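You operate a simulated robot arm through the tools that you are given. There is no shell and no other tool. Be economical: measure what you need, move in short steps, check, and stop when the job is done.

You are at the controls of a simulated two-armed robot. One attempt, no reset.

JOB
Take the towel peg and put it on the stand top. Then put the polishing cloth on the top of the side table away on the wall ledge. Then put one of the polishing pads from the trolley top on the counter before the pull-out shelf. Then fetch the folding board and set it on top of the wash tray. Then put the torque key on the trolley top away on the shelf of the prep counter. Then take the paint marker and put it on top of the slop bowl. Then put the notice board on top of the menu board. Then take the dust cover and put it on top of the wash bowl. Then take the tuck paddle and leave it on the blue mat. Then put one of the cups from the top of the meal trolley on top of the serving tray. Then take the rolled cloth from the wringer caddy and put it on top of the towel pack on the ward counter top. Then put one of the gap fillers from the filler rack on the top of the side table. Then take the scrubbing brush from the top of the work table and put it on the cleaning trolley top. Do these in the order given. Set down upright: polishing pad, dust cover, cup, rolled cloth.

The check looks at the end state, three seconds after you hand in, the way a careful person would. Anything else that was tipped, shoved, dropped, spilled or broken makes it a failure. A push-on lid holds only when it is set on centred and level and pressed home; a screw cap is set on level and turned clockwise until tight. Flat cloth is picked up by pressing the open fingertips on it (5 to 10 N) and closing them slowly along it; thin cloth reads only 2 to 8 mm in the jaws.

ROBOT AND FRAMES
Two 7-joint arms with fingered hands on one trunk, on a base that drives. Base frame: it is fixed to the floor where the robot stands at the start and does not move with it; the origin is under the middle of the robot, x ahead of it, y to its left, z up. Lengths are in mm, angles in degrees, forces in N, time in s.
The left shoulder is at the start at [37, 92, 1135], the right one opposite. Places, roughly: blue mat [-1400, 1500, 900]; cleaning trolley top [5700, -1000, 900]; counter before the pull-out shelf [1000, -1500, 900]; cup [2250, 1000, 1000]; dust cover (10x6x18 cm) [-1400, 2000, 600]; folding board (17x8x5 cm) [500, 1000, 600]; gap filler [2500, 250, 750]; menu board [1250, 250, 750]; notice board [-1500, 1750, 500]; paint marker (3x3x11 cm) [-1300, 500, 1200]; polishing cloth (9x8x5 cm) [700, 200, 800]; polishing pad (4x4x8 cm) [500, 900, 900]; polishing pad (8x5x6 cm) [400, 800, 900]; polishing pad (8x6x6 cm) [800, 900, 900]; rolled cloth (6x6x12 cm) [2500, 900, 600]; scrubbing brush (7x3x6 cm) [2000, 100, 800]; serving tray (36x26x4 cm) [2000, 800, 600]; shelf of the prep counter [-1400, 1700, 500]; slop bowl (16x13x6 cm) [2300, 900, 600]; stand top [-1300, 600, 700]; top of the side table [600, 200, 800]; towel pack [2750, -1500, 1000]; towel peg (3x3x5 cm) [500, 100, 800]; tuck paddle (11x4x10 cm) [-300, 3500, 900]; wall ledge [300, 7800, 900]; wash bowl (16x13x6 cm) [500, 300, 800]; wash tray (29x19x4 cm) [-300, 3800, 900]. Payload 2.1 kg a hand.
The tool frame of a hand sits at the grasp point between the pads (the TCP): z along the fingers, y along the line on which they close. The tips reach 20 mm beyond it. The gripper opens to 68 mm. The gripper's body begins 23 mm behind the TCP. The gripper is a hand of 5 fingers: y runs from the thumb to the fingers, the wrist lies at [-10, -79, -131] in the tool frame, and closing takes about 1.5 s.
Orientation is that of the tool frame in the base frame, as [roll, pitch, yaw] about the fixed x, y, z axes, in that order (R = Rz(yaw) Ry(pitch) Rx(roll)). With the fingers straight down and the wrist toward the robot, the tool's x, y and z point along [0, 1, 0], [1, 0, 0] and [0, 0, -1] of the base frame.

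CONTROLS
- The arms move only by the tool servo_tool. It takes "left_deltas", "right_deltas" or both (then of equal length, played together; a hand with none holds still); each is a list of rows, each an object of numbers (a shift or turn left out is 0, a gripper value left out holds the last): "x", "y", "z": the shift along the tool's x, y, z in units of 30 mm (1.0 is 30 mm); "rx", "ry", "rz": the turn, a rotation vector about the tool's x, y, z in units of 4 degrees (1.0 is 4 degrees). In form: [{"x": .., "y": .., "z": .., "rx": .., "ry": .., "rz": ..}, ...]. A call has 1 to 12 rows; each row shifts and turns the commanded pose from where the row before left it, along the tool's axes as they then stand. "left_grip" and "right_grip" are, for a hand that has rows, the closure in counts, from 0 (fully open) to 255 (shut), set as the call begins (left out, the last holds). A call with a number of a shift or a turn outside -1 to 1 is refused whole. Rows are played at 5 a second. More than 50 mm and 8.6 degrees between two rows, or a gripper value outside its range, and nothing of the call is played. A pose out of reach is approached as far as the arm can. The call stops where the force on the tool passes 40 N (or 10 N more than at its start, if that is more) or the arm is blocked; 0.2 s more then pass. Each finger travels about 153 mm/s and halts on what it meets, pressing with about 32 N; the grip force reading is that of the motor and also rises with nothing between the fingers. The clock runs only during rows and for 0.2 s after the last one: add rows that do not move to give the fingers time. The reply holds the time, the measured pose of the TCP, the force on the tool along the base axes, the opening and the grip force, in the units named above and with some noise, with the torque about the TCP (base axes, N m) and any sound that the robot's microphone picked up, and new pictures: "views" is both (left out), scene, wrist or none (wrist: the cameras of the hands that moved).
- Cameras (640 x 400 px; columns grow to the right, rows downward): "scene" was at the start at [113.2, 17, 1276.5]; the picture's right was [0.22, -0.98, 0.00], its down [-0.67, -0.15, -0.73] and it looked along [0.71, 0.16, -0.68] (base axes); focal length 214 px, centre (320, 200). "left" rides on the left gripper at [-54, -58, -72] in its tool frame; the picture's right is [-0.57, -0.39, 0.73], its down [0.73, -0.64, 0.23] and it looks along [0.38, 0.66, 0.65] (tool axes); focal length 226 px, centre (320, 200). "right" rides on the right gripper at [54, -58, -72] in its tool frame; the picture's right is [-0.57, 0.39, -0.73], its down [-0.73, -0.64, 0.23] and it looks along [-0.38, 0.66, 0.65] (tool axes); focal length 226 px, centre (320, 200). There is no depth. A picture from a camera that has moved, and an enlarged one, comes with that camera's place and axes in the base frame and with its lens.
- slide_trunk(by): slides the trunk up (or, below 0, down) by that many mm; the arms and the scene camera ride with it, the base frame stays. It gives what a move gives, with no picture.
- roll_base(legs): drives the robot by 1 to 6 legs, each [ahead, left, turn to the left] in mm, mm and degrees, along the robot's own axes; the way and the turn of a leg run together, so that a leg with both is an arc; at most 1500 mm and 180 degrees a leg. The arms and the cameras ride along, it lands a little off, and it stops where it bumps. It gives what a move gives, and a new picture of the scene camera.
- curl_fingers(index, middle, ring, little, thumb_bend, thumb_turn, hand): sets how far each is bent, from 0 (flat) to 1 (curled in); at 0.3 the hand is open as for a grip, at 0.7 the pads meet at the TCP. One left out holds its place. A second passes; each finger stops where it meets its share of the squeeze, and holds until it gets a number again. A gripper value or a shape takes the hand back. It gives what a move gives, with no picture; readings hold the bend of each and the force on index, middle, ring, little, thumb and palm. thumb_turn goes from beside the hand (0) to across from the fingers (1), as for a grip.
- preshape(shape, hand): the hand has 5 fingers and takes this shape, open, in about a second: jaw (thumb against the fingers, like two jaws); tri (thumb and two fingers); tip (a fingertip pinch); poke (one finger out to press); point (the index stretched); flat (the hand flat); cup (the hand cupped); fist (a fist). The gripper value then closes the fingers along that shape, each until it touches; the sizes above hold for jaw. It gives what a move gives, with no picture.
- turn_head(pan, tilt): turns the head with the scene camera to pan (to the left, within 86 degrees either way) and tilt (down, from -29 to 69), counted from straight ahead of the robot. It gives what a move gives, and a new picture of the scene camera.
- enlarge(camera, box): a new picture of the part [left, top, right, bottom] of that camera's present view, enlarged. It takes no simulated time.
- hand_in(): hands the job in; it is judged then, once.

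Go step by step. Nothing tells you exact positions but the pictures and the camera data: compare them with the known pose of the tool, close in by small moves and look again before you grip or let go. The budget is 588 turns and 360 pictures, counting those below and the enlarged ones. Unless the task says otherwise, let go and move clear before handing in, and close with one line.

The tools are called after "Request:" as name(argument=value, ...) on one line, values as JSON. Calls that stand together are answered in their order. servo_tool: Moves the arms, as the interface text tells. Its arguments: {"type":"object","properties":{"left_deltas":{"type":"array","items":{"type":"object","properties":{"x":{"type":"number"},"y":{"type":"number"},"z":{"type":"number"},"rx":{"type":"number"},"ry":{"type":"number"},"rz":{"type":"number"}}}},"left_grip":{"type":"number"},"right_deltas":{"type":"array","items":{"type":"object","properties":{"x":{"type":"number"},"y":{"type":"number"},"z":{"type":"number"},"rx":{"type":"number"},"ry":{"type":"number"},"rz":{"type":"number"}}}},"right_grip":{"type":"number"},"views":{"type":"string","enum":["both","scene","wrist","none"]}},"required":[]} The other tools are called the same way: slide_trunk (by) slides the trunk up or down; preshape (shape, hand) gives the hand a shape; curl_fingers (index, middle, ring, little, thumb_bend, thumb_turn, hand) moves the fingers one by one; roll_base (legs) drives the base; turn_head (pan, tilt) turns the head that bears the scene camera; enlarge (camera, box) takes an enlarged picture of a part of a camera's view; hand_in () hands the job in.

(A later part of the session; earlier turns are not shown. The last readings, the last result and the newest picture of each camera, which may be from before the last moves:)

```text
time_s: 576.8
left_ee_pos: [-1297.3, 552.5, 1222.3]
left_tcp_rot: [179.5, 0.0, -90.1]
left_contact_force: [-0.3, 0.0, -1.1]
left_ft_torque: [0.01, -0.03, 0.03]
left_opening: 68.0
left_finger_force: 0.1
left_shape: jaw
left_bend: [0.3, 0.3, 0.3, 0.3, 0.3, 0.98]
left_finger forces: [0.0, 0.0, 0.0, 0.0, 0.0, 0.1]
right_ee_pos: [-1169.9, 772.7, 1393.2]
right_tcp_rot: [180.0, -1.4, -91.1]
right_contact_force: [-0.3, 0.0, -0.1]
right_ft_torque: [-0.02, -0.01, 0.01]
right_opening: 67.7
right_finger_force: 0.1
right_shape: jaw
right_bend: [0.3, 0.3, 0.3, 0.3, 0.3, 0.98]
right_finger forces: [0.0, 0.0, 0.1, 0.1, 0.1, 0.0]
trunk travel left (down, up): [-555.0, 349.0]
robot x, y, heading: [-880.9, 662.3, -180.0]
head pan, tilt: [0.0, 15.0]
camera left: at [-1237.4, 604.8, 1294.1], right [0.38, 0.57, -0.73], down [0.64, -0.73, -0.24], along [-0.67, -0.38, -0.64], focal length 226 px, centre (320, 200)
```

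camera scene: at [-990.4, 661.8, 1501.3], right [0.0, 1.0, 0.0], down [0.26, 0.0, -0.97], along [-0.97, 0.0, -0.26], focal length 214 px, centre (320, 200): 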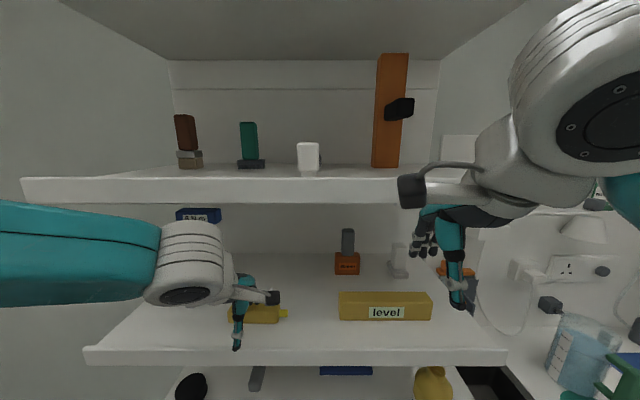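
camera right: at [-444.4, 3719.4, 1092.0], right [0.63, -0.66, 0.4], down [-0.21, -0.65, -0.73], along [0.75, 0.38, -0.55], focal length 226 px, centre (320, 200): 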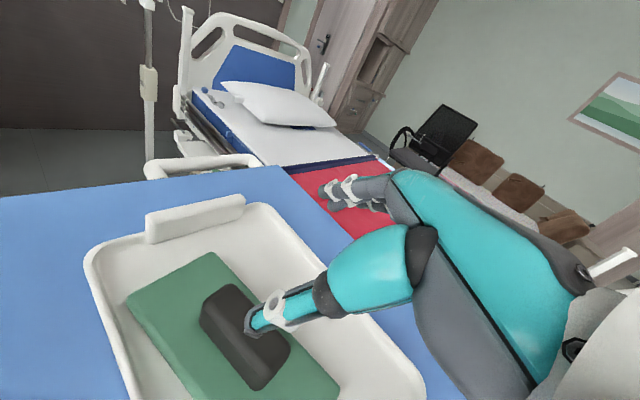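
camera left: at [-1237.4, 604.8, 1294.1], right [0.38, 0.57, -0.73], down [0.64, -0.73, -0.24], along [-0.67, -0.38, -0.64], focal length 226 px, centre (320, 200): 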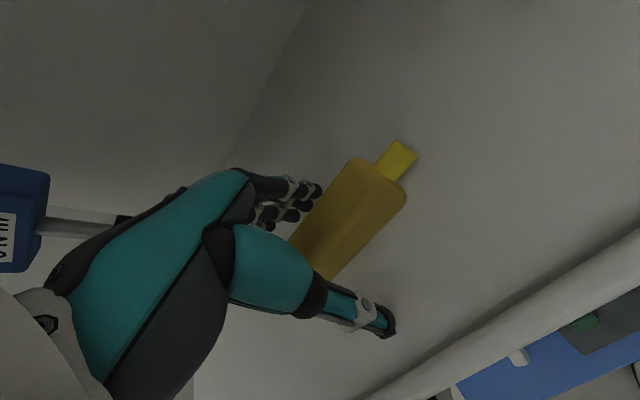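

The marker is between thumb and fingers; I'll close, lift, and retreat a little.

Request:
servo_tool(left_deltas=[{"z": 0.08}, {}, {}, {}, {}, {}, {}, {}, {}], left_grip=255, views="none")

Request:
servo_tool(left_deltas=[{"z": -0.4}, {"z": -0.7}, {"z": -0.4}, {"y": -0.8}, {"y": -0.8}, {"y": -0.8}, {}], views="wrist")

```text
time_s: 578.8
left_ee_pos: [-1296.7, 551.4, 1221.4]
left_tcp_rot: [179.5, 0.0, -89.9]
left_contact_force: [0.4, 0.2, -0.6]
left_ft_torque: [-0.02, 0.02, -0.02]
left_opening: 19.7
left_finger_force: 32.2
left_shape: jaw
left_bend: [0.74, 0.58, 0.72, 0.71, 0.81, 0.87]
left_finger forces: [23.4, 5.3, 0.0, 0.1, 28.1, 0.0]
right_ee_pos: [-1170.2, 771.7, 1392.5]
right_tcp_rot: [180.0, -1.5, -91.3]
right_contact_force: [-0.8, -0.7, 0.3]
right_ft_torque: [0.0, 0.0, 0.01]
right_opening: 67.7
right_finger_force: 0.2
right_shape: jaw
right_bend: [0.3, 0.3, 0.3, 0.3, 0.3, 0.98]
right_finger forces: [0.0, 0.0, 0.1, 0.0, 0.0, 0.0]
trunk travel left (down, up): [-555.0, 349.0]
robot x, y, heading: [-878.4, 661.5, -179.7]
head pan, tilt: [0.0, 15.0]
```

```text
time_s: 580.4
left_ee_pos: [-1223.2, 550.8, 1264.2]
left_tcp_rot: [179.5, 0.0, -90.0]
left_contact_force: [0.5, 1.0, -0.7]
left_ft_torque: [0.01, 0.04, 0.0]
left_opening: 19.4
left_finger_force: 32.2
left_shape: jaw
left_bend: [0.74, 0.59, 0.72, 0.71, 0.81, 0.87]
left_finger forces: [23.5, 5.1, 0.1, 0.0, 28.1, 0.0]
right_ee_pos: [-1171.3, 771.0, 1392.7]
right_tcp_rot: [180.0, -1.5, -91.3]
right_contact_force: [-0.9, 0.7, 0.4]
right_ft_torque: [-0.01, -0.02, -0.01]
right_opening: 67.7
right_finger_force: 0.0
right_shape: jaw
right_bend: [0.3, 0.3, 0.3, 0.3, 0.3, 0.98]
right_finger forces: [0.0, 0.0, 0.0, 0.0, 0.0, 0.0]
trunk travel left (down, up): [-555.0, 349.0]
robot x, y, heading: [-882.0, 663.5, -179.9]
head pan, tilt: [0.0, 15.0]
camera left: at [-1164.8, 604.6, 1335.7], right [0.38, 0.57, -0.73], down [0.64, -0.73, -0.24], along [-0.67, -0.38, -0.64], focal length 226 px, centre (320, 200)
```

left: 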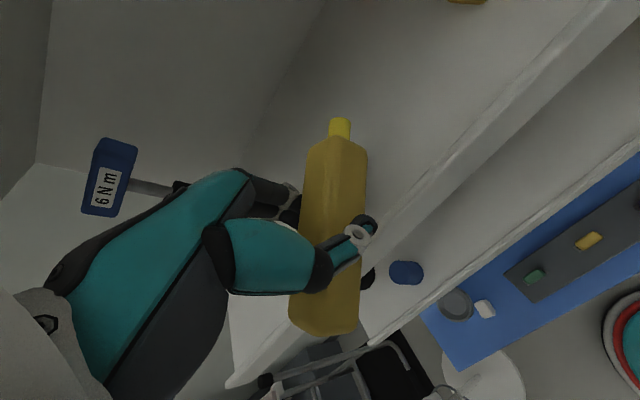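

The marker is held. I'll back away, lower the trunk, and drive to the east side to find the slop bowl near [2300, 900, 600].

Request:
roll_base(legs=[[-330, 0, 0], [0, -1200, 0], [0, 0, 180], [1300, 0, 0]])

Request:
slide_trunk(by=-180)

Request:
turn_head(pan=-25, tilt=20)

```text
time_s: 601.7
left_ee_pos: [1099.5, 1972.3, 1263.5]
left_tcp_rot: [179.5, 0.0, 89.7]
left_contact_force: [0.0, -0.1, -0.2]
left_ft_torque: [0.02, 0.02, -0.01]
left_opening: 19.0
left_finger_force: 31.9
left_shape: jaw
left_bend: [0.74, 0.59, 0.72, 0.71, 0.81, 0.87]
left_finger forces: [23.3, 5.0, 0.1, 0.0, 27.7, 0.0]
right_ee_pos: [1045.4, 1751.3, 1393.5]
right_tcp_rot: [-179.8, -1.5, 88.5]
right_contact_force: [-0.7, -0.7, -0.8]
right_ft_torque: [0.0, 0.0, 0.01]
right_opening: 67.6
right_finger_force: 0.0
right_shape: jaw
right_bend: [0.3, 0.3, 0.3, 0.3, 0.3, 0.98]
right_finger forces: [0.0, 0.1, 0.1, 0.0, 0.0, 0.1]
trunk travel left (down, up): [-555.0, 349.0]
robot x, y, heading: [753.7, 1862.1, 0.1]
head pan, tilt: [0.0, 15.0]
camera scene: at [864.8, 1860.0, 1501.3], right [0.0, -1.0, 0.0], down [-0.26, 0.0, -0.97], along [0.97, 0.0, -0.26], focal length 214 px, centre (320, 200)
```

scene: 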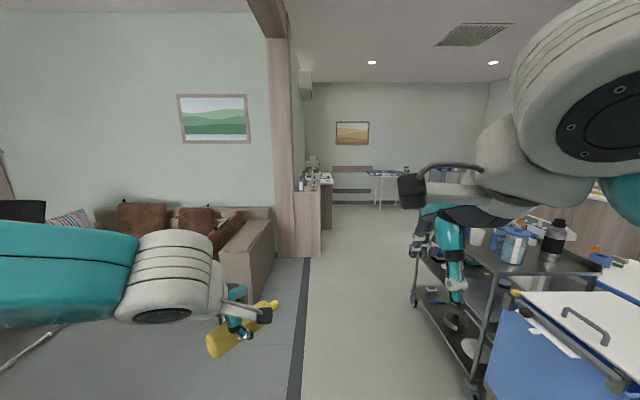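

```text
time_s: 603.7
left_ee_pos: [1098.7, 1971.8, 1085.0]
left_tcp_rot: [179.5, -0.1, 89.7]
left_contact_force: [0.1, 0.4, -0.6]
left_ft_torque: [0.02, 0.02, -0.02]
left_opening: 19.1
left_finger_force: 31.8
left_shape: jaw
left_bend: [0.74, 0.59, 0.72, 0.71, 0.81, 0.87]
left_finger forces: [23.3, 5.1, 0.0, 0.0, 27.7, 0.0]
right_ee_pos: [1045.3, 1751.4, 1213.6]
right_tcp_rot: [180.0, -1.5, 88.4]
right_contact_force: [-0.2, -1.0, 0.5]
right_ft_torque: [0.01, -0.01, 0.0]
right_opening: 67.7
right_finger_force: 0.0
right_shape: jaw
right_bend: [0.3, 0.3, 0.3, 0.3, 0.3, 0.98]
right_finger forces: [0.0, 0.0, 0.0, 0.0, 0.1, 0.1]
trunk travel left (down, up): [-375.0, 529.0]
robot x, y, heading: [751.6, 1859.7, -0.0]
head pan, tilt: [0.0, 15.0]
```

```text
time_s: 604.6
left_ee_pos: [1099.8, 1971.1, 1083.9]
left_tcp_rot: [179.5, 0.0, 89.7]
left_contact_force: [-0.1, 0.4, -0.2]
left_ft_torque: [-0.01, 0.0, 0.01]
left_opening: 19.0
left_finger_force: 31.9
left_shape: jaw
left_bend: [0.74, 0.59, 0.72, 0.71, 0.81, 0.87]
left_finger forces: [23.4, 5.0, 0.0, 0.0, 27.8, 0.0]
right_ee_pos: [1044.9, 1751.2, 1212.9]
right_tcp_rot: [179.9, -1.6, 88.6]
right_contact_force: [-0.7, -0.6, -0.5]
right_ft_torque: [0.01, 0.01, -0.01]
right_opening: 67.7
right_finger_force: 0.1
right_shape: jaw
right_bend: [0.3, 0.3, 0.3, 0.3, 0.3, 0.98]
right_finger forces: [0.0, 0.1, 0.1, 0.0, 0.1, 0.1]
trunk travel left (down, up): [-375.0, 529.0]
robot x, y, heading: [755.6, 1863.2, 0.0]
head pan, tilt: [-25.0, 20.0]
camera scene: at [871.4, 1820.6, 1312.4], right [-0.43, -0.9, 0.0], down [-0.31, 0.15, -0.94], along [0.85, -0.4, -0.34], focal length 214 px, centre (320, 200)
```

scene: 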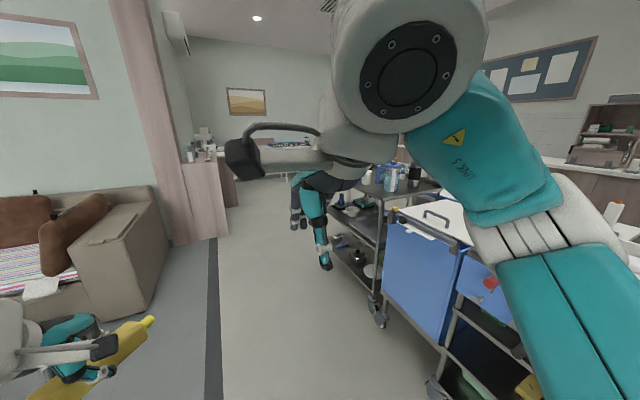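

The meal trolley is further on the right. I'll drive on along the aisle and turn to face it.

Request:
roll_base(legs=[[1400, -50, 0], [0, 0, -90]])

Request:
turn_head(pan=0, tilt=30)

```text
time_s: 615.4
left_ee_pos: [2259.8, 1457.5, 1084.5]
left_tcp_rot: [179.6, -0.1, -0.8]
left_contact_force: [-0.2, -0.4, 0.1]
left_ft_torque: [-0.02, 0.0, 0.0]
left_opening: 19.0
left_finger_force: 31.8
left_shape: jaw
left_bend: [0.74, 0.59, 0.72, 0.71, 0.81, 0.86]
left_finger forces: [23.4, 4.9, 0.0, 0.0, 27.6, 0.1]
right_ee_pos: [2040.4, 1512.2, 1213.1]
right_tcp_rot: [179.9, -1.5, -2.0]
right_contact_force: [-0.4, 0.0, 0.6]
right_ft_torque: [0.03, -0.01, -0.01]
right_opening: 67.7
right_finger_force: 0.1
right_shape: jaw
right_bend: [0.3, 0.3, 0.3, 0.3, 0.3, 0.98]
right_finger forces: [0.0, 0.0, 0.0, 0.0, 0.1, 0.0]
trunk travel left (down, up): [-375.0, 529.0]
robot x, y, heading: [2153.8, 1800.4, -90.7]
head pan, tilt: [-25.0, 20.0]
camera scene: at [2111.4, 1684.6, 1312.4], right [-0.9, 0.43, 0.0], down [0.15, 0.31, -0.94], along [-0.41, -0.85, -0.34], focal length 214 px, centre (320, 200)
```

scene: 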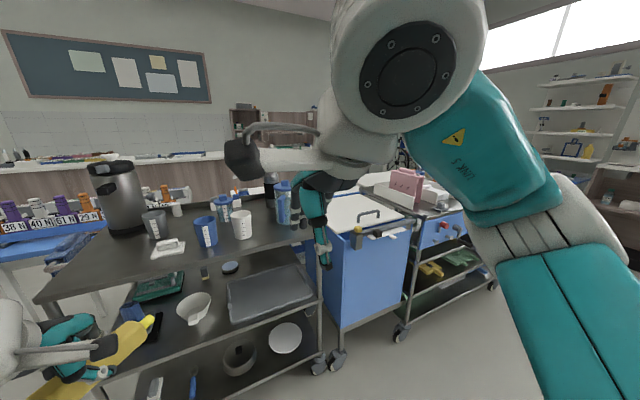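

```text
time_s: 616.3
left_ee_pos: [2260.1, 1456.4, 1084.1]
left_tcp_rot: [179.5, 0.0, -0.7]
left_contact_force: [0.7, -0.4, -0.7]
left_ft_torque: [0.0, -0.01, 0.0]
left_opening: 18.7
left_finger_force: 31.8
left_shape: jaw
left_bend: [0.74, 0.59, 0.72, 0.71, 0.81, 0.86]
left_finger forces: [23.5, 5.0, 0.0, 0.1, 27.6, 0.1]
right_ee_pos: [2039.7, 1512.1, 1214.5]
right_tcp_rot: [180.0, -1.5, -2.0]
right_contact_force: [-0.3, -0.2, 0.2]
right_ft_torque: [0.0, 0.02, -0.01]
right_opening: 67.6
right_finger_force: 0.1
right_shape: jaw
right_bend: [0.3, 0.3, 0.3, 0.3, 0.3, 0.98]
right_finger forces: [0.0, 0.0, 0.0, 0.1, 0.1, 0.0]
trunk travel left (down, up): [-375.0, 529.0]
robot x, y, heading: [2152.8, 1806.7, -90.7]
head pan, tilt: [0.0, 30.0]
camera scene: at [2150.6, 1678.0, 1296.4], right [-1.0, 0.01, 0.0], down [0.01, 0.5, -0.87], along [-0.01, -0.87, -0.5], focal length 214 px, centre (320, 200)
```

scene: 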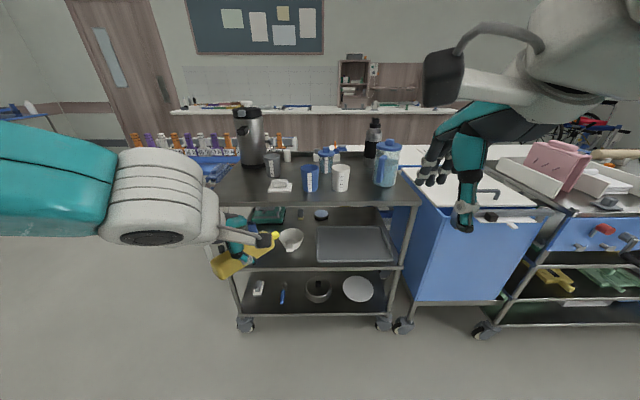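

The white bowl on the middle shelf near [2279, 886] is the slop bowl. I'll pitch the left hand forward 45° so it fits under the trolley top, lower the trunk, and then approach.

Request:
servo_tool(left_deltas=[{"rx": -0.94}, {"rx": -0.94}, {"rx": -0.94}, {"rx": -0.94}, {"rx": -0.94}, {"rx": -0.94}, {"rx": -0.94}, {"rx": -0.94}, {"rx": -0.94}, {"rx": -0.94}, {"rx": -0.94}, {"rx": -0.94}], views="none")

Request:
slide_trunk(by=-350)

Request:
roll_base(legs=[[250, 20, 0.7]])

Request:
turn_head(pan=10, tilt=25)

```text
time_s: 618.9
left_ee_pos: [2257.9, 1440.2, 1084.6]
left_tcp_rot: [134.3, 0.0, -0.8]
left_contact_force: [-0.3, 1.0, 0.3]
left_ft_torque: [0.0, 0.0, -0.01]
left_opening: 18.1
left_finger_force: 32.3
left_shape: jaw
left_bend: [0.74, 0.74, 0.72, 0.71, 0.81, 0.85]
left_finger forces: [24.3, 4.5, 0.0, 0.0, 28.2, 0.0]
left hand out of reach, approached as far as the arm can: row 9, 10, 11
right_ee_pos: [2040.0, 1513.0, 1213.3]
right_tcp_rot: [179.9, -1.6, -1.9]
right_contact_force: [0.2, -0.4, -0.7]
right_ft_torque: [0.02, 0.01, 0.01]
right_opening: 67.6
right_finger_force: 0.0
right_shape: jaw
right_bend: [0.3, 0.3, 0.3, 0.3, 0.3, 0.98]
right_finger forces: [0.0, 0.1, 0.0, 0.1, 0.0, 0.0]
trunk travel left (down, up): [-375.0, 529.0]
robot x, y, heading: [2153.2, 1803.9, -90.7]
head pan, tilt: [0.0, 30.0]
```

```text
time_s: 622.4
left_ee_pos: [2256.8, 1407.8, 652.0]
left_tcp_rot: [148.4, 0.0, -0.7]
left_contact_force: [-0.1, 0.0, 0.7]
left_ft_torque: [-0.02, 0.03, 0.02]
left_opening: 17.9
left_finger_force: 31.9
left_shape: jaw
left_bend: [0.74, 0.74, 0.72, 0.71, 0.81, 0.85]
left_finger forces: [24.3, 4.6, 0.0, 0.0, 28.1, 0.0]
right_ee_pos: [2040.2, 1512.2, 863.6]
right_tcp_rot: [-180.0, -1.5, -1.9]
right_contact_force: [-0.1, -0.8, -0.1]
right_ft_torque: [0.02, 0.01, -0.05]
right_opening: 67.9
right_finger_force: 0.1
right_shape: jaw
right_bend: [0.3, 0.3, 0.3, 0.3, 0.3, 0.98]
right_finger forces: [0.0, 0.0, 0.0, 0.0, 0.1, 0.0]
trunk travel left (down, up): [-25.0, 879.0]
robot x, y, heading: [2151.1, 1799.4, -90.5]
head pan, tilt: [0.0, 30.0]
```

```text
time_s: 624.2
left_ee_pos: [2278.5, 1156.8, 652.0]
left_tcp_rot: [148.3, -0.1, -0.2]
left_contact_force: [0.1, -0.1, -0.3]
left_ft_torque: [0.02, -0.02, -0.01]
left_opening: 18.0
left_finger_force: 31.6
left_shape: jaw
left_bend: [0.74, 0.74, 0.72, 0.71, 0.81, 0.85]
left_finger forces: [24.2, 4.7, 0.0, 0.0, 28.1, 0.1]
right_ee_pos: [2060.8, 1259.3, 862.8]
right_tcp_rot: [180.0, -1.5, -1.4]
right_contact_force: [0.0, 0.9, 0.1]
right_ft_torque: [0.0, 0.0, 0.0]
right_opening: 67.6
right_finger_force: 0.0
right_shape: jaw
right_bend: [0.3, 0.3, 0.3, 0.3, 0.3, 0.98]
right_finger forces: [0.0, 0.0, 0.0, 0.0, 0.0, 0.1]
trunk travel left (down, up): [-25.0, 879.0]
robot x, y, heading: [2172.5, 1548.4, -90.0]
head pan, tilt: [0.0, 30.0]
camera scene: at [2169.8, 1351.6, 939.9], right [-1.0, 0.0, 0.0], down [0.0, 0.5, -0.87], along [0.0, -0.87, -0.5], focal length 214 px, centre (320, 200)
```

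scene: 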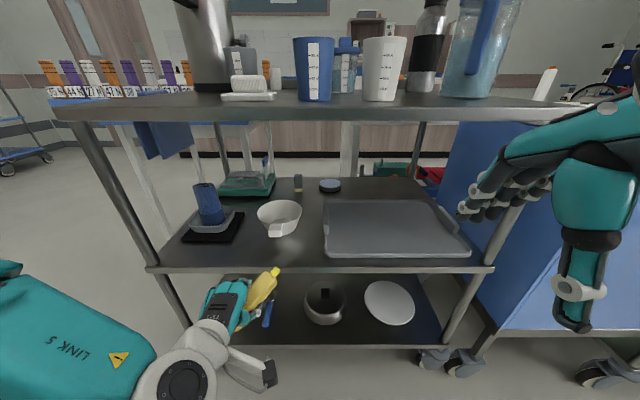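

```text
time_s: 624.9
left_ee_pos: [2278.6, 1156.0, 652.3]
left_tcp_rot: [148.5, -0.1, -0.2]
left_contact_force: [-0.3, -0.4, -0.5]
left_ft_torque: [0.0, 0.0, 0.03]
left_opening: 18.0
left_finger_force: 32.5
left_shape: jaw
left_bend: [0.74, 0.74, 0.72, 0.71, 0.81, 0.85]
left_finger forces: [24.2, 4.5, 0.0, 0.1, 28.1, 0.0]
right_ee_pos: [2061.5, 1259.3, 863.1]
right_tcp_rot: [180.0, -1.5, -1.2]
right_contact_force: [-1.6, 0.1, -0.1]
right_ft_torque: [0.01, 0.01, -0.02]
right_opening: 67.4
right_finger_force: 0.0
right_shape: jaw
right_bend: [0.3, 0.3, 0.3, 0.3, 0.3, 0.98]
right_finger forces: [0.0, 0.1, 0.1, 0.0, 0.0, 0.0]
trunk travel left (down, up): [-25.0, 879.0]
robot x, y, heading: [2167.9, 1550.1, -89.9]
head pan, tilt: [10.0, 25.0]
camera scene: at [2185.8, 1351.3, 947.8], right [-0.99, -0.17, 0.0], down [-0.07, 0.42, -0.91], along [0.15, -0.89, -0.42], focal length 214 px, centre (320, 200)
```

scene: 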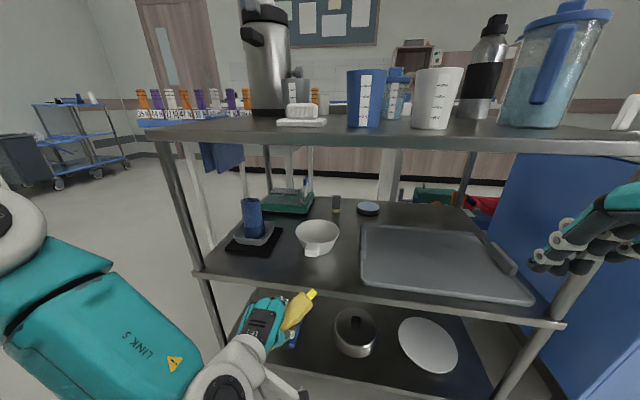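

Blue rolled cloth in its caddy is to the left, the bowl at [2273, 871]. I'll stretch the arm and raise it a bit so my elbow stays outside the trolley, then roll in.

Request:
servo_tool(left_deltas=[{"y": 0.74, "z": 0.16}, {"y": 0.74, "z": 0.16}, {"y": 0.74, "z": 0.16}, {"y": 0.74, "z": 0.16}, {}], views="none")

Request:
roll_base(legs=[[120, 0, 0]])

```text
time_s: 626.1
left_ee_pos: [2278.7, 1070.6, 682.4]
left_tcp_rot: [148.5, 0.0, 0.0]
left_contact_force: [0.0, 0.4, 0.3]
left_ft_torque: [0.0, -0.03, -0.03]
left_opening: 18.2
left_finger_force: 32.1
left_shape: jaw
left_bend: [0.74, 0.74, 0.72, 0.71, 0.81, 0.85]
left_finger forces: [24.6, 4.5, 0.0, 0.1, 28.3, 0.1]
right_ee_pos: [2061.6, 1257.7, 862.0]
right_tcp_rot: [180.0, -1.4, -1.3]
right_contact_force: [-0.2, 0.8, 0.3]
right_ft_torque: [0.0, 0.02, -0.02]
right_opening: 67.9
right_finger_force: 0.0
right_shape: jaw
right_bend: [0.3, 0.3, 0.3, 0.3, 0.3, 0.98]
right_finger forces: [0.0, 0.0, 0.1, 0.1, 0.0, 0.0]
trunk travel left (down, up): [-25.0, 879.0]
robot x, y, heading: [2172.9, 1547.5, -89.8]
head pan, tilt: [10.0, 25.0]
```

```text
time_s: 627.3
left_ee_pos: [2279.9, 953.3, 682.6]
left_tcp_rot: [148.3, 0.0, 0.0]
left_contact_force: [0.3, 0.2, -0.7]
left_ft_torque: [-0.02, -0.01, 0.01]
left_opening: 17.8
left_finger_force: 31.9
left_shape: jaw
left_bend: [0.74, 0.74, 0.72, 0.71, 0.81, 0.85]
left_finger forces: [24.6, 4.6, 0.0, 0.0, 28.3, 0.0]
right_ee_pos: [2060.3, 1139.4, 864.1]
right_tcp_rot: [-180.0, -1.5, -1.3]
right_contact_force: [0.2, -0.1, 0.4]
right_ft_torque: [-0.02, 0.0, -0.01]
right_opening: 67.8
right_finger_force: 0.1
right_shape: jaw
right_bend: [0.3, 0.3, 0.3, 0.3, 0.3, 0.98]
right_finger forces: [0.0, 0.1, 0.1, 0.0, 0.0, 0.1]
trunk travel left (down, up): [-25.0, 879.0]
robot x, y, heading: [2172.4, 1432.3, -89.8]
head pan, tilt: [10.0, 25.0]
camera scene: at [2185.8, 1232.2, 947.9], right [-0.98, -0.17, 0.0], down [-0.07, 0.42, -0.91], along [0.16, -0.89, -0.42], focal length 214 px, centre (320, 200)
```

scene: 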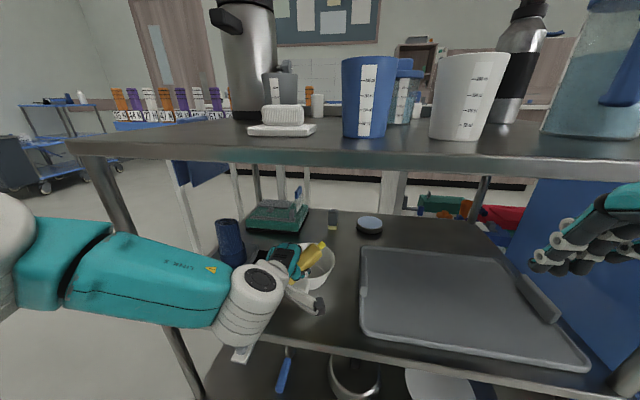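

Clear so far. I'll go in the last 80 mm.

Request:
roll_base(legs=[[80, -6, 0]])

Request:
servo_tool(left_deltas=[{}], views="wrist")

```text
time_s: 628.4
left_ee_pos: [2272.1, 872.0, 682.3]
left_tcp_rot: [148.4, 0.0, -0.1]
left_contact_force: [-0.2, 0.6, -0.2]
left_ft_torque: [-0.01, 0.03, 0.01]
left_opening: 18.0
left_finger_force: 32.1
left_shape: jaw
left_bend: [0.74, 0.74, 0.72, 0.71, 0.81, 0.85]
left_finger forces: [24.5, 4.6, 0.1, 0.1, 28.3, 0.0]
right_ee_pos: [2054.9, 1060.5, 863.5]
right_tcp_rot: [179.9, -1.5, -1.3]
right_contact_force: [-0.5, 0.7, 0.1]
right_ft_torque: [0.02, 0.01, -0.02]
right_opening: 67.9
right_finger_force: 0.2
right_shape: jaw
right_bend: [0.3, 0.3, 0.3, 0.3, 0.3, 0.98]
right_finger forces: [0.0, 0.1, 0.1, 0.1, 0.0, 0.0]
trunk travel left (down, up): [-25.0, 879.0]
robot x, y, heading: [2166.4, 1350.7, -90.1]
head pan, tilt: [10.0, 25.0]
camera scene: at [2179.5, 1152.0, 947.9], right [-0.99, -0.17, 0.0], down [-0.07, 0.42, -0.91], along [0.16, -0.89, -0.42], focal length 214 px, centre (320, 200)
```

scene: 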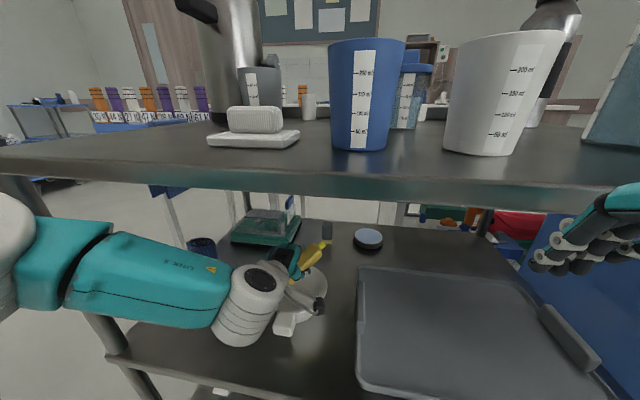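

```text
time_s: 628.8
left_ee_pos: [2272.1, 872.1, 681.4]
left_tcp_rot: [148.6, 0.0, 0.0]
left_contact_force: [0.6, 0.4, -1.1]
left_ft_torque: [0.0, 0.01, 0.0]
left_opening: 17.8
left_finger_force: 32.1
left_shape: jaw
left_bend: [0.74, 0.74, 0.72, 0.71, 0.81, 0.85]
left_finger forces: [24.6, 4.6, 0.0, 0.1, 28.2, 0.0]
right_ee_pos: [2054.8, 1059.4, 863.2]
right_tcp_rot: [-179.9, -1.5, -1.3]
right_contact_force: [0.0, -0.3, 0.7]
right_ft_torque: [0.03, 0.05, 0.0]
right_opening: 67.6
right_finger_force: 0.1
right_shape: jaw
right_bend: [0.3, 0.3, 0.3, 0.3, 0.3, 0.98]
right_finger forces: [0.0, 0.0, 0.0, 0.1, 0.0, 0.0]
trunk travel left (down, up): [-25.0, 879.0]
robot x, y, heading: [2164.6, 1352.4, -90.2]
head pan, tilt: [10.0, 25.0]
camera left: at [2218.2, 958.7, 712.9], right [-0.57, -0.05, -0.82], down [0.73, 0.42, -0.53], along [0.38, -0.9, -0.2], focal length 226 px, centre (320, 200)
```

left: 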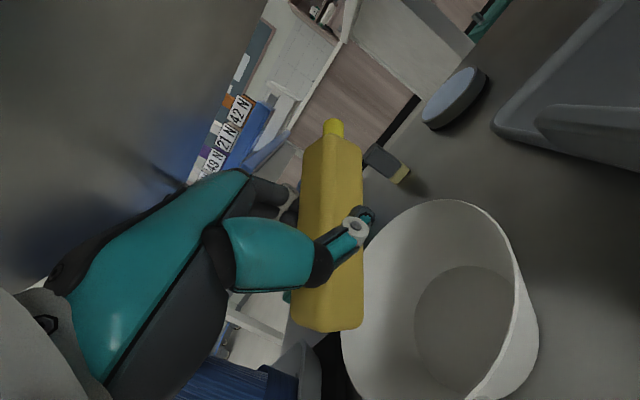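

The marker is over the bowl. I'll lower it to rim height and open partly to let it settle in.

Request:
servo_tool(left_deltas=[{"y": -0.23, "z": 0.38}, {"y": -0.23, "z": 0.38}, {"y": -0.23, "z": 0.38}, {}], views="wrist")

```text
time_s: 629.8
left_ee_pos: [2272.7, 871.8, 641.8]
left_tcp_rot: [148.5, 0.0, -0.1]
left_contact_force: [0.3, -0.5, 4.7]
left_ft_torque: [0.16, -0.08, -0.01]
left_opening: 18.2
left_finger_force: 31.6
left_shape: jaw
left_bend: [0.74, 0.75, 0.72, 0.71, 0.81, 0.84]
left_finger forces: [26.0, 5.1, 0.0, 0.1, 29.3, 0.0]
right_ee_pos: [2054.3, 1059.4, 863.2]
right_tcp_rot: [180.0, -1.5, -1.3]
right_contact_force: [0.4, 0.3, -1.1]
right_ft_torque: [0.0, 0.01, -0.01]
right_opening: 67.9
right_finger_force: 0.0
right_shape: jaw
right_bend: [0.3, 0.3, 0.3, 0.3, 0.3, 0.98]
right_finger forces: [0.0, 0.1, 0.1, 0.0, 0.1, 0.0]
trunk travel left (down, up): [-25.0, 879.0]
robot x, y, heading: [2167.1, 1348.7, -90.3]
head pan, tilt: [10.0, 25.0]
camera left: at [2218.3, 958.5, 673.2], right [-0.57, -0.05, -0.82], down [0.73, 0.42, -0.53], along [0.38, -0.9, -0.2], focal length 226 px, centre (320, 200)
```

left: 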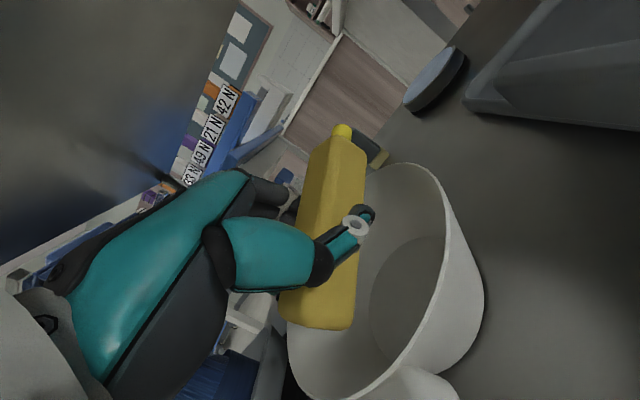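

A light touch shows it's against the bowl's inside. I'll open gradually.

Request:
servo_tool(left_deltas=[{}, {}, {}, {}], left_grip=150, views="none")

Request:
servo_tool(left_deltas=[{"y": 0.1, "z": -0.17}, {"y": 0.1, "z": -0.17}, {"y": 0.2, "z": -0.34}, {}], left_grip=110, views="wrist")

```text
time_s: 630.8
left_ee_pos: [2272.6, 872.6, 641.3]
left_tcp_rot: [148.4, 0.1, -0.1]
left_contact_force: [-0.8, 0.5, 1.7]
left_ft_torque: [0.01, 0.01, 0.04]
left_opening: 27.0
left_finger_force: 0.1
left_shape: jaw
left_bend: [0.74, 0.48, 0.45, 0.43, 0.75, 1.0]
left_finger forces: [0.2, 0.1, 0.2, 0.0, 3.3, 0.0]
right_ee_pos: [2054.7, 1059.3, 862.9]
right_tcp_rot: [-180.0, -1.5, -1.4]
right_contact_force: [0.6, -0.1, 0.3]
right_ft_torque: [-0.01, 0.03, 0.0]
right_opening: 67.6
right_finger_force: 0.0
right_shape: jaw
right_bend: [0.3, 0.3, 0.3, 0.3, 0.3, 0.98]
right_finger forces: [0.0, 0.1, 0.1, 0.0, 0.1, 0.1]
trunk travel left (down, up): [-25.0, 879.0]
robot x, y, heading: [2167.4, 1349.7, -90.0]
head pan, tilt: [10.0, 25.0]
```

```text
time_s: 631.8
left_ee_pos: [2273.3, 872.8, 665.7]
left_tcp_rot: [148.5, 0.0, 0.0]
left_contact_force: [-0.3, -0.2, -1.1]
left_ft_torque: [0.0, -0.01, 0.0]
left_opening: 38.3
left_finger_force: 0.0
left_shape: jaw
left_bend: [0.74, 0.42, 0.39, 0.42, 0.68, 1.0]
left_finger forces: [0.1, 0.0, 0.0, 0.0, 0.0, 0.0]
right_ee_pos: [2055.2, 1059.1, 862.8]
right_tcp_rot: [-179.9, -1.5, -1.4]
right_contact_force: [-0.5, -0.2, -0.4]
right_ft_torque: [0.01, 0.01, 0.02]
right_opening: 67.9
right_finger_force: 0.0
right_shape: jaw
right_bend: [0.3, 0.3, 0.3, 0.3, 0.3, 0.98]
right_finger forces: [0.0, 0.0, 0.0, 0.0, 0.1, 0.0]
trunk travel left (down, up): [-25.0, 879.0]
robot x, y, heading: [2164.4, 1349.3, -89.8]
head pan, tilt: [10.0, 25.0]
camera left: at [2218.5, 958.8, 696.7], right [-0.57, -0.05, -0.82], down [0.73, 0.42, -0.53], along [0.37, -0.9, -0.2], focal length 226 px, centre (320, 200)
```

left: 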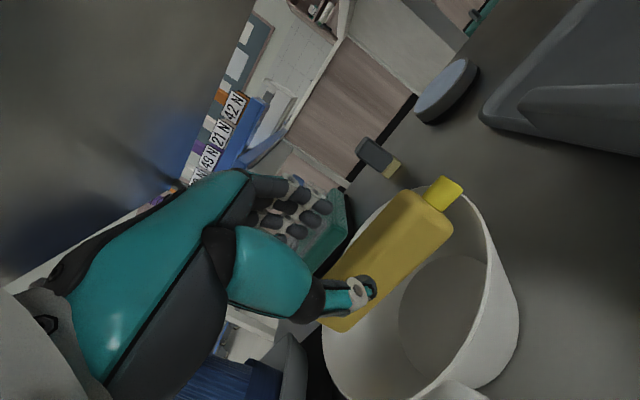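

The marker lies in the bowl, leaning on its rim. I'll rise and back out the way I came.

Request:
servo_tool(left_deltas=[{"y": 0.25, "z": -0.4}, {"y": 0.2, "z": -0.3}, {}], left_grip=110, views="none")

Request:
roll_base(legs=[[-350, 0, 0]])

Request:
enlarge(camera="scene", box=[200, 150, 440, 310])

```text
time_s: 632.6
left_ee_pos: [2272.2, 871.3, 690.6]
left_tcp_rot: [148.3, 0.0, -0.1]
left_contact_force: [0.0, -0.3, -0.7]
left_ft_torque: [0.0, -0.01, 0.01]
left_opening: 38.6
left_finger_force: 0.0
left_shape: jaw
left_bend: [0.74, 0.42, 0.39, 0.42, 0.68, 1.0]
left_finger forces: [0.0, 0.0, 0.0, 0.0, 0.0, 0.0]
right_ee_pos: [2054.0, 1058.9, 861.8]
right_tcp_rot: [-180.0, -1.4, -1.3]
right_contact_force: [-0.4, -0.6, 0.0]
right_ft_torque: [0.02, -0.01, 0.01]
right_opening: 67.8
right_finger_force: 0.1
right_shape: jaw
right_bend: [0.3, 0.3, 0.3, 0.3, 0.3, 0.98]
right_finger forces: [0.1, 0.0, 0.0, 0.0, 0.0, 0.1]
trunk travel left (down, up): [-25.0, 879.0]
robot x, y, heading: [2164.4, 1347.7, -90.4]
head pan, tilt: [10.0, 25.0]
```

```text
time_s: 634.9
left_ee_pos: [2272.2, 1220.7, 690.7]
left_tcp_rot: [148.5, 0.0, -0.3]
left_contact_force: [0.6, -0.2, 0.3]
left_ft_torque: [0.0, -0.01, 0.01]
left_opening: 38.6
left_finger_force: 0.0
left_shape: jaw
left_bend: [0.74, 0.42, 0.39, 0.42, 0.68, 1.0]
left_finger forces: [0.1, 0.0, 0.1, 0.0, 0.0, 0.0]
right_ee_pos: [2055.3, 1410.7, 862.6]
right_tcp_rot: [180.0, -1.5, -1.5]
right_contact_force: [0.0, 0.9, 0.7]
right_ft_torque: [-0.04, -0.01, 0.0]
right_opening: 67.6
right_finger_force: 0.1
right_shape: jaw
right_bend: [0.3, 0.3, 0.3, 0.3, 0.3, 0.98]
right_finger forces: [0.0, 0.0, 0.0, 0.0, 0.0, 0.0]
trunk travel left (down, up): [-25.0, 879.0]
robot x, y, heading: [2165.6, 1704.3, -90.2]
head pan, tilt: [10.0, 25.0]
camera scene: at [2180.2, 1501.9, 947.8], right [-0.99, -0.17, 0.0], down [-0.07, 0.42, -0.91], along [0.15, -0.89, -0.42], focal length 214 px, centre (320, 200)
```

scene: 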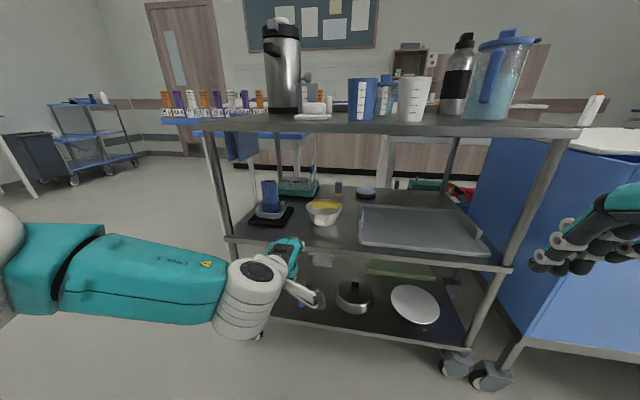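

```text
2.50 times, centred on (320, 230) of scene
camera zoom: at [2180.2, 1501.9, 947.8], right [-0.99, -0.17, 0.0], down [-0.07, 0.42, -0.91], along [0.15, -0.89, -0.42], focal length 536 px, centre (320, 125)
```

zoom: 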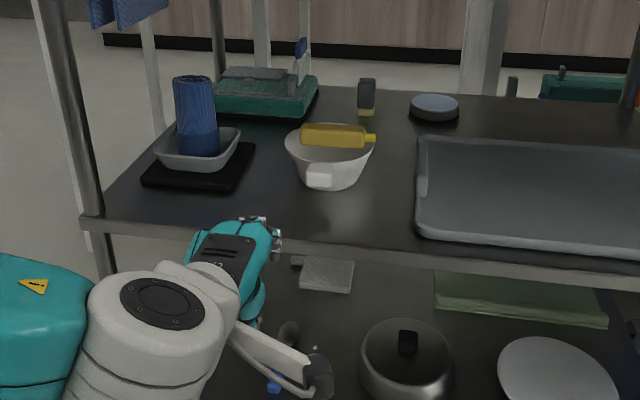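

Task 6 done: the marker lies on the bowl. Next the notice board on the prep counter shelf; I'll restore the hand and drive back there.

Request:
servo_tool(left_deltas=[{"rx": 0.99, "y": -0.5}, {"rx": 0.99, "y": -0.5}, {"rx": 0.99, "y": -0.5}, {"rx": 0.99, "y": -0.5}, {"rx": 0.99}, {"rx": 0.99}, {"rx": 0.99}, {"rx": 0.95}, {}], left_grip=0, views="none")

Request:
slide_trunk(by=200)

Request:
roll_base(legs=[[0, -1500, 0.2], [0, -1240, 0], [0, 0, -90], [100, 0, 0]])

Request:
slide_trunk(by=-200)

Request:
turn_head(pan=0, tilt=35)

```text
time_s: 636.9
left_ee_pos: [2272.5, 1274.8, 664.2]
left_tcp_rot: [180.0, -0.1, -0.2]
left_contact_force: [0.6, 0.0, -0.2]
left_ft_torque: [-0.03, -0.02, -0.03]
left_opening: 67.9
left_finger_force: 0.0
left_shape: jaw
left_bend: [0.3, 0.3, 0.3, 0.3, 0.3, 0.98]
left_finger forces: [0.0, 0.0, 0.0, 0.1, 0.0, 0.0]
right_ee_pos: [2055.6, 1409.4, 863.4]
right_tcp_rot: [-179.9, -1.5, -1.4]
right_contact_force: [0.9, 0.1, 0.5]
right_ft_torque: [0.0, 0.0, 0.0]
right_opening: 67.8
right_finger_force: 0.1
right_shape: jaw
right_bend: [0.3, 0.3, 0.3, 0.3, 0.3, 0.98]
right_finger forces: [0.0, 0.0, 0.1, 0.1, 0.0, 0.0]
trunk travel left (down, up): [-25.0, 879.0]
robot x, y, heading: [2167.7, 1699.2, -90.3]
head pan, tilt: [10.0, 25.0]
```

```text
time_s: 639.0
left_ee_pos: [2272.7, 1275.1, 865.6]
left_tcp_rot: [-180.0, 0.0, -0.2]
left_contact_force: [-0.1, -0.3, -0.6]
left_ft_torque: [-0.01, 0.01, 0.02]
left_opening: 68.0
left_finger_force: 0.1
left_shape: jaw
left_bend: [0.3, 0.3, 0.3, 0.3, 0.3, 0.98]
left_finger forces: [0.0, 0.0, 0.0, 0.0, 0.0, 0.0]
right_ee_pos: [2054.9, 1409.0, 1063.9]
right_tcp_rot: [-180.0, -1.5, -1.3]
right_contact_force: [1.1, 1.0, 0.1]
right_ft_torque: [-0.01, 0.03, 0.0]
right_opening: 67.6
right_finger_force: 0.1
right_shape: jaw
right_bend: [0.3, 0.3, 0.3, 0.3, 0.3, 0.98]
right_finger forces: [0.0, 0.0, 0.1, 0.1, 0.0, 0.1]
trunk travel left (down, up): [-225.0, 679.0]
robot x, y, heading: [2164.3, 1701.7, -90.4]
head pan, tilt: [10.0, 25.0]
```

```text
time_s: 656.9
left_ee_pos: [-1098.3, 1592.2, 864.9]
left_tcp_rot: [179.9, 0.0, -89.5]
left_contact_force: [0.9, -0.3, -0.7]
left_ft_torque: [0.02, 0.03, 0.02]
left_opening: 67.7
left_finger_force: 0.0
left_shape: jaw
left_bend: [0.3, 0.3, 0.3, 0.3, 0.3, 0.98]
left_finger forces: [0.0, 0.0, 0.0, 0.1, 0.0, 0.1]
right_ee_pos: [-966.5, 1810.4, 1063.6]
right_tcp_rot: [-180.0, -1.4, -90.8]
right_contact_force: [-0.7, 0.2, -0.1]
right_ft_torque: [0.01, 0.01, -0.01]
right_opening: 67.7
right_finger_force: 0.0
right_shape: jaw
right_bend: [0.3, 0.3, 0.3, 0.3, 0.3, 0.98]
right_finger forces: [0.0, 0.0, 0.1, 0.0, 0.1, 0.1]
trunk travel left (down, up): [-225.0, 679.0]
robot x, y, heading: [-673.4, 1703.5, -179.6]
head pan, tilt: [10.0, 25.0]
camera scene: at [-822.7, 1685.7, 1152.8], right [-0.18, 0.98, 0.0], down [0.42, 0.08, -0.91], along [-0.89, -0.16, -0.42], focal length 214 px, centre (320, 200)
```

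scene: 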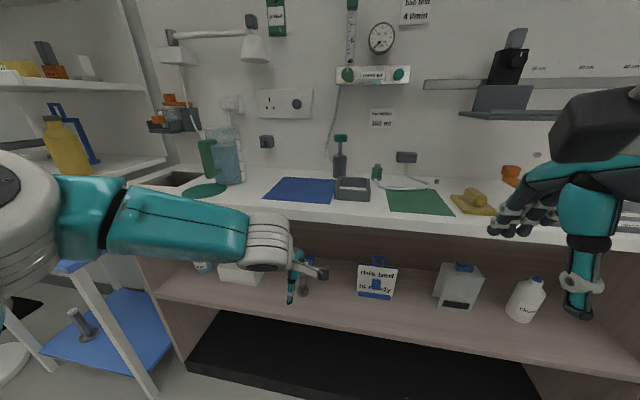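

```text
time_s: 659.0
left_ee_pos: [-1099.3, 1592.0, 663.5]
left_tcp_rot: [179.8, -0.1, -89.7]
left_contact_force: [0.7, 0.1, -0.3]
left_ft_torque: [-0.02, 0.02, 0.0]
left_opening: 68.0
left_finger_force: 0.1
left_shape: jaw
left_bend: [0.3, 0.3, 0.3, 0.3, 0.3, 0.98]
left_finger forces: [0.0, 0.0, 0.1, 0.0, 0.0, 0.0]
right_ee_pos: [-966.3, 1809.5, 862.7]
right_tcp_rot: [180.0, -1.5, -90.8]
right_contact_force: [0.5, -0.1, -0.1]
right_ft_torque: [0.01, 0.03, -0.02]
right_opening: 67.7
right_finger_force: 0.1
right_shape: jaw
right_bend: [0.3, 0.3, 0.3, 0.3, 0.3, 0.98]
right_finger forces: [0.0, 0.1, 0.0, 0.1, 0.0, 0.0]
trunk travel left (down, up): [-25.0, 879.0]
robot x, y, heading: [-676.4, 1702.0, -179.4]
head pan, tilt: [10.0, 25.0]
```

```text
time_s: 659.8
left_ee_pos: [-1098.7, 1591.3, 665.4]
left_tcp_rot: [179.9, 0.0, -89.6]
left_contact_force: [0.2, 0.2, 0.2]
left_ft_torque: [0.0, 0.04, 0.04]
left_opening: 68.1
left_finger_force: 0.0
left_shape: jaw
left_bend: [0.3, 0.3, 0.3, 0.3, 0.3, 0.98]
left_finger forces: [0.1, 0.0, 0.0, 0.0, 0.0, 0.1]
right_ee_pos: [-967.0, 1811.1, 863.0]
right_tcp_rot: [180.0, -1.5, -90.9]
right_contact_force: [0.1, -0.6, 0.2]
right_ft_torque: [-0.03, 0.04, 0.02]
right_opening: 67.7
right_finger_force: 0.0
right_shape: jaw
right_bend: [0.3, 0.3, 0.3, 0.3, 0.3, 0.98]
right_finger forces: [0.1, 0.1, 0.1, 0.0, 0.0, 0.1]
trunk travel left (down, up): [-25.0, 879.0]
robot x, y, heading: [-674.7, 1702.8, -179.9]
head pan, tilt: [0.0, 35.0]
camera scene: at [-870.0, 1701.4, 932.2], right [-0.01, 1.0, 0.0], down [0.57, 0.0, -0.82], along [-0.82, -0.01, -0.57], focal length 214 px, centre (320, 200)
```

scene: 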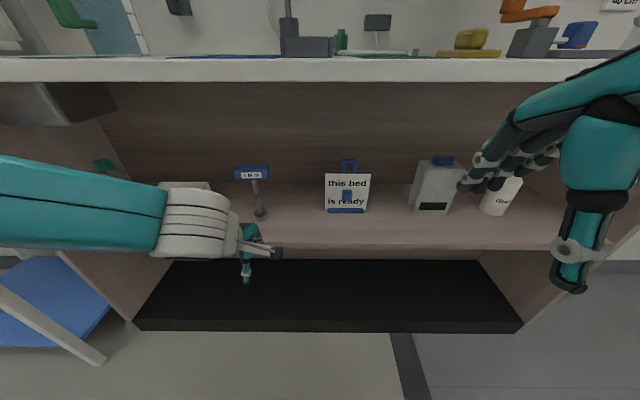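

The key still stands. Let me look closely at the notice board and the dust cover beside it.

Request:
enlarge(camera="scene", box=[300, 145, 460, 235])

```text
4.00 times, centred on (380, 190) of scene
camera zoom: at [-870.0, 1701.4, 932.2], right [-0.01, 1.0, 0.0], down [0.57, 0.0, -0.82], along [-0.82, -0.01, -0.57], focal length 858 px, centre (80, 240)
```

zoom: 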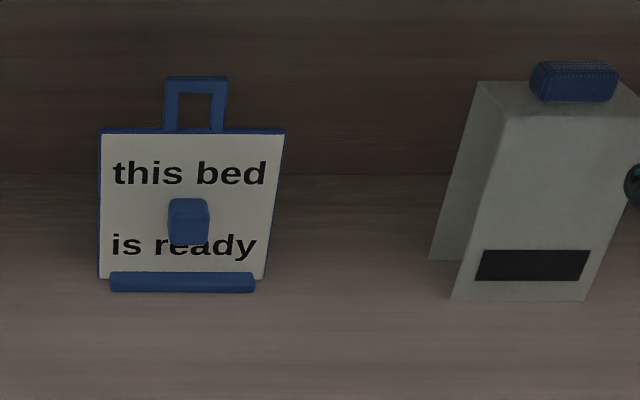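

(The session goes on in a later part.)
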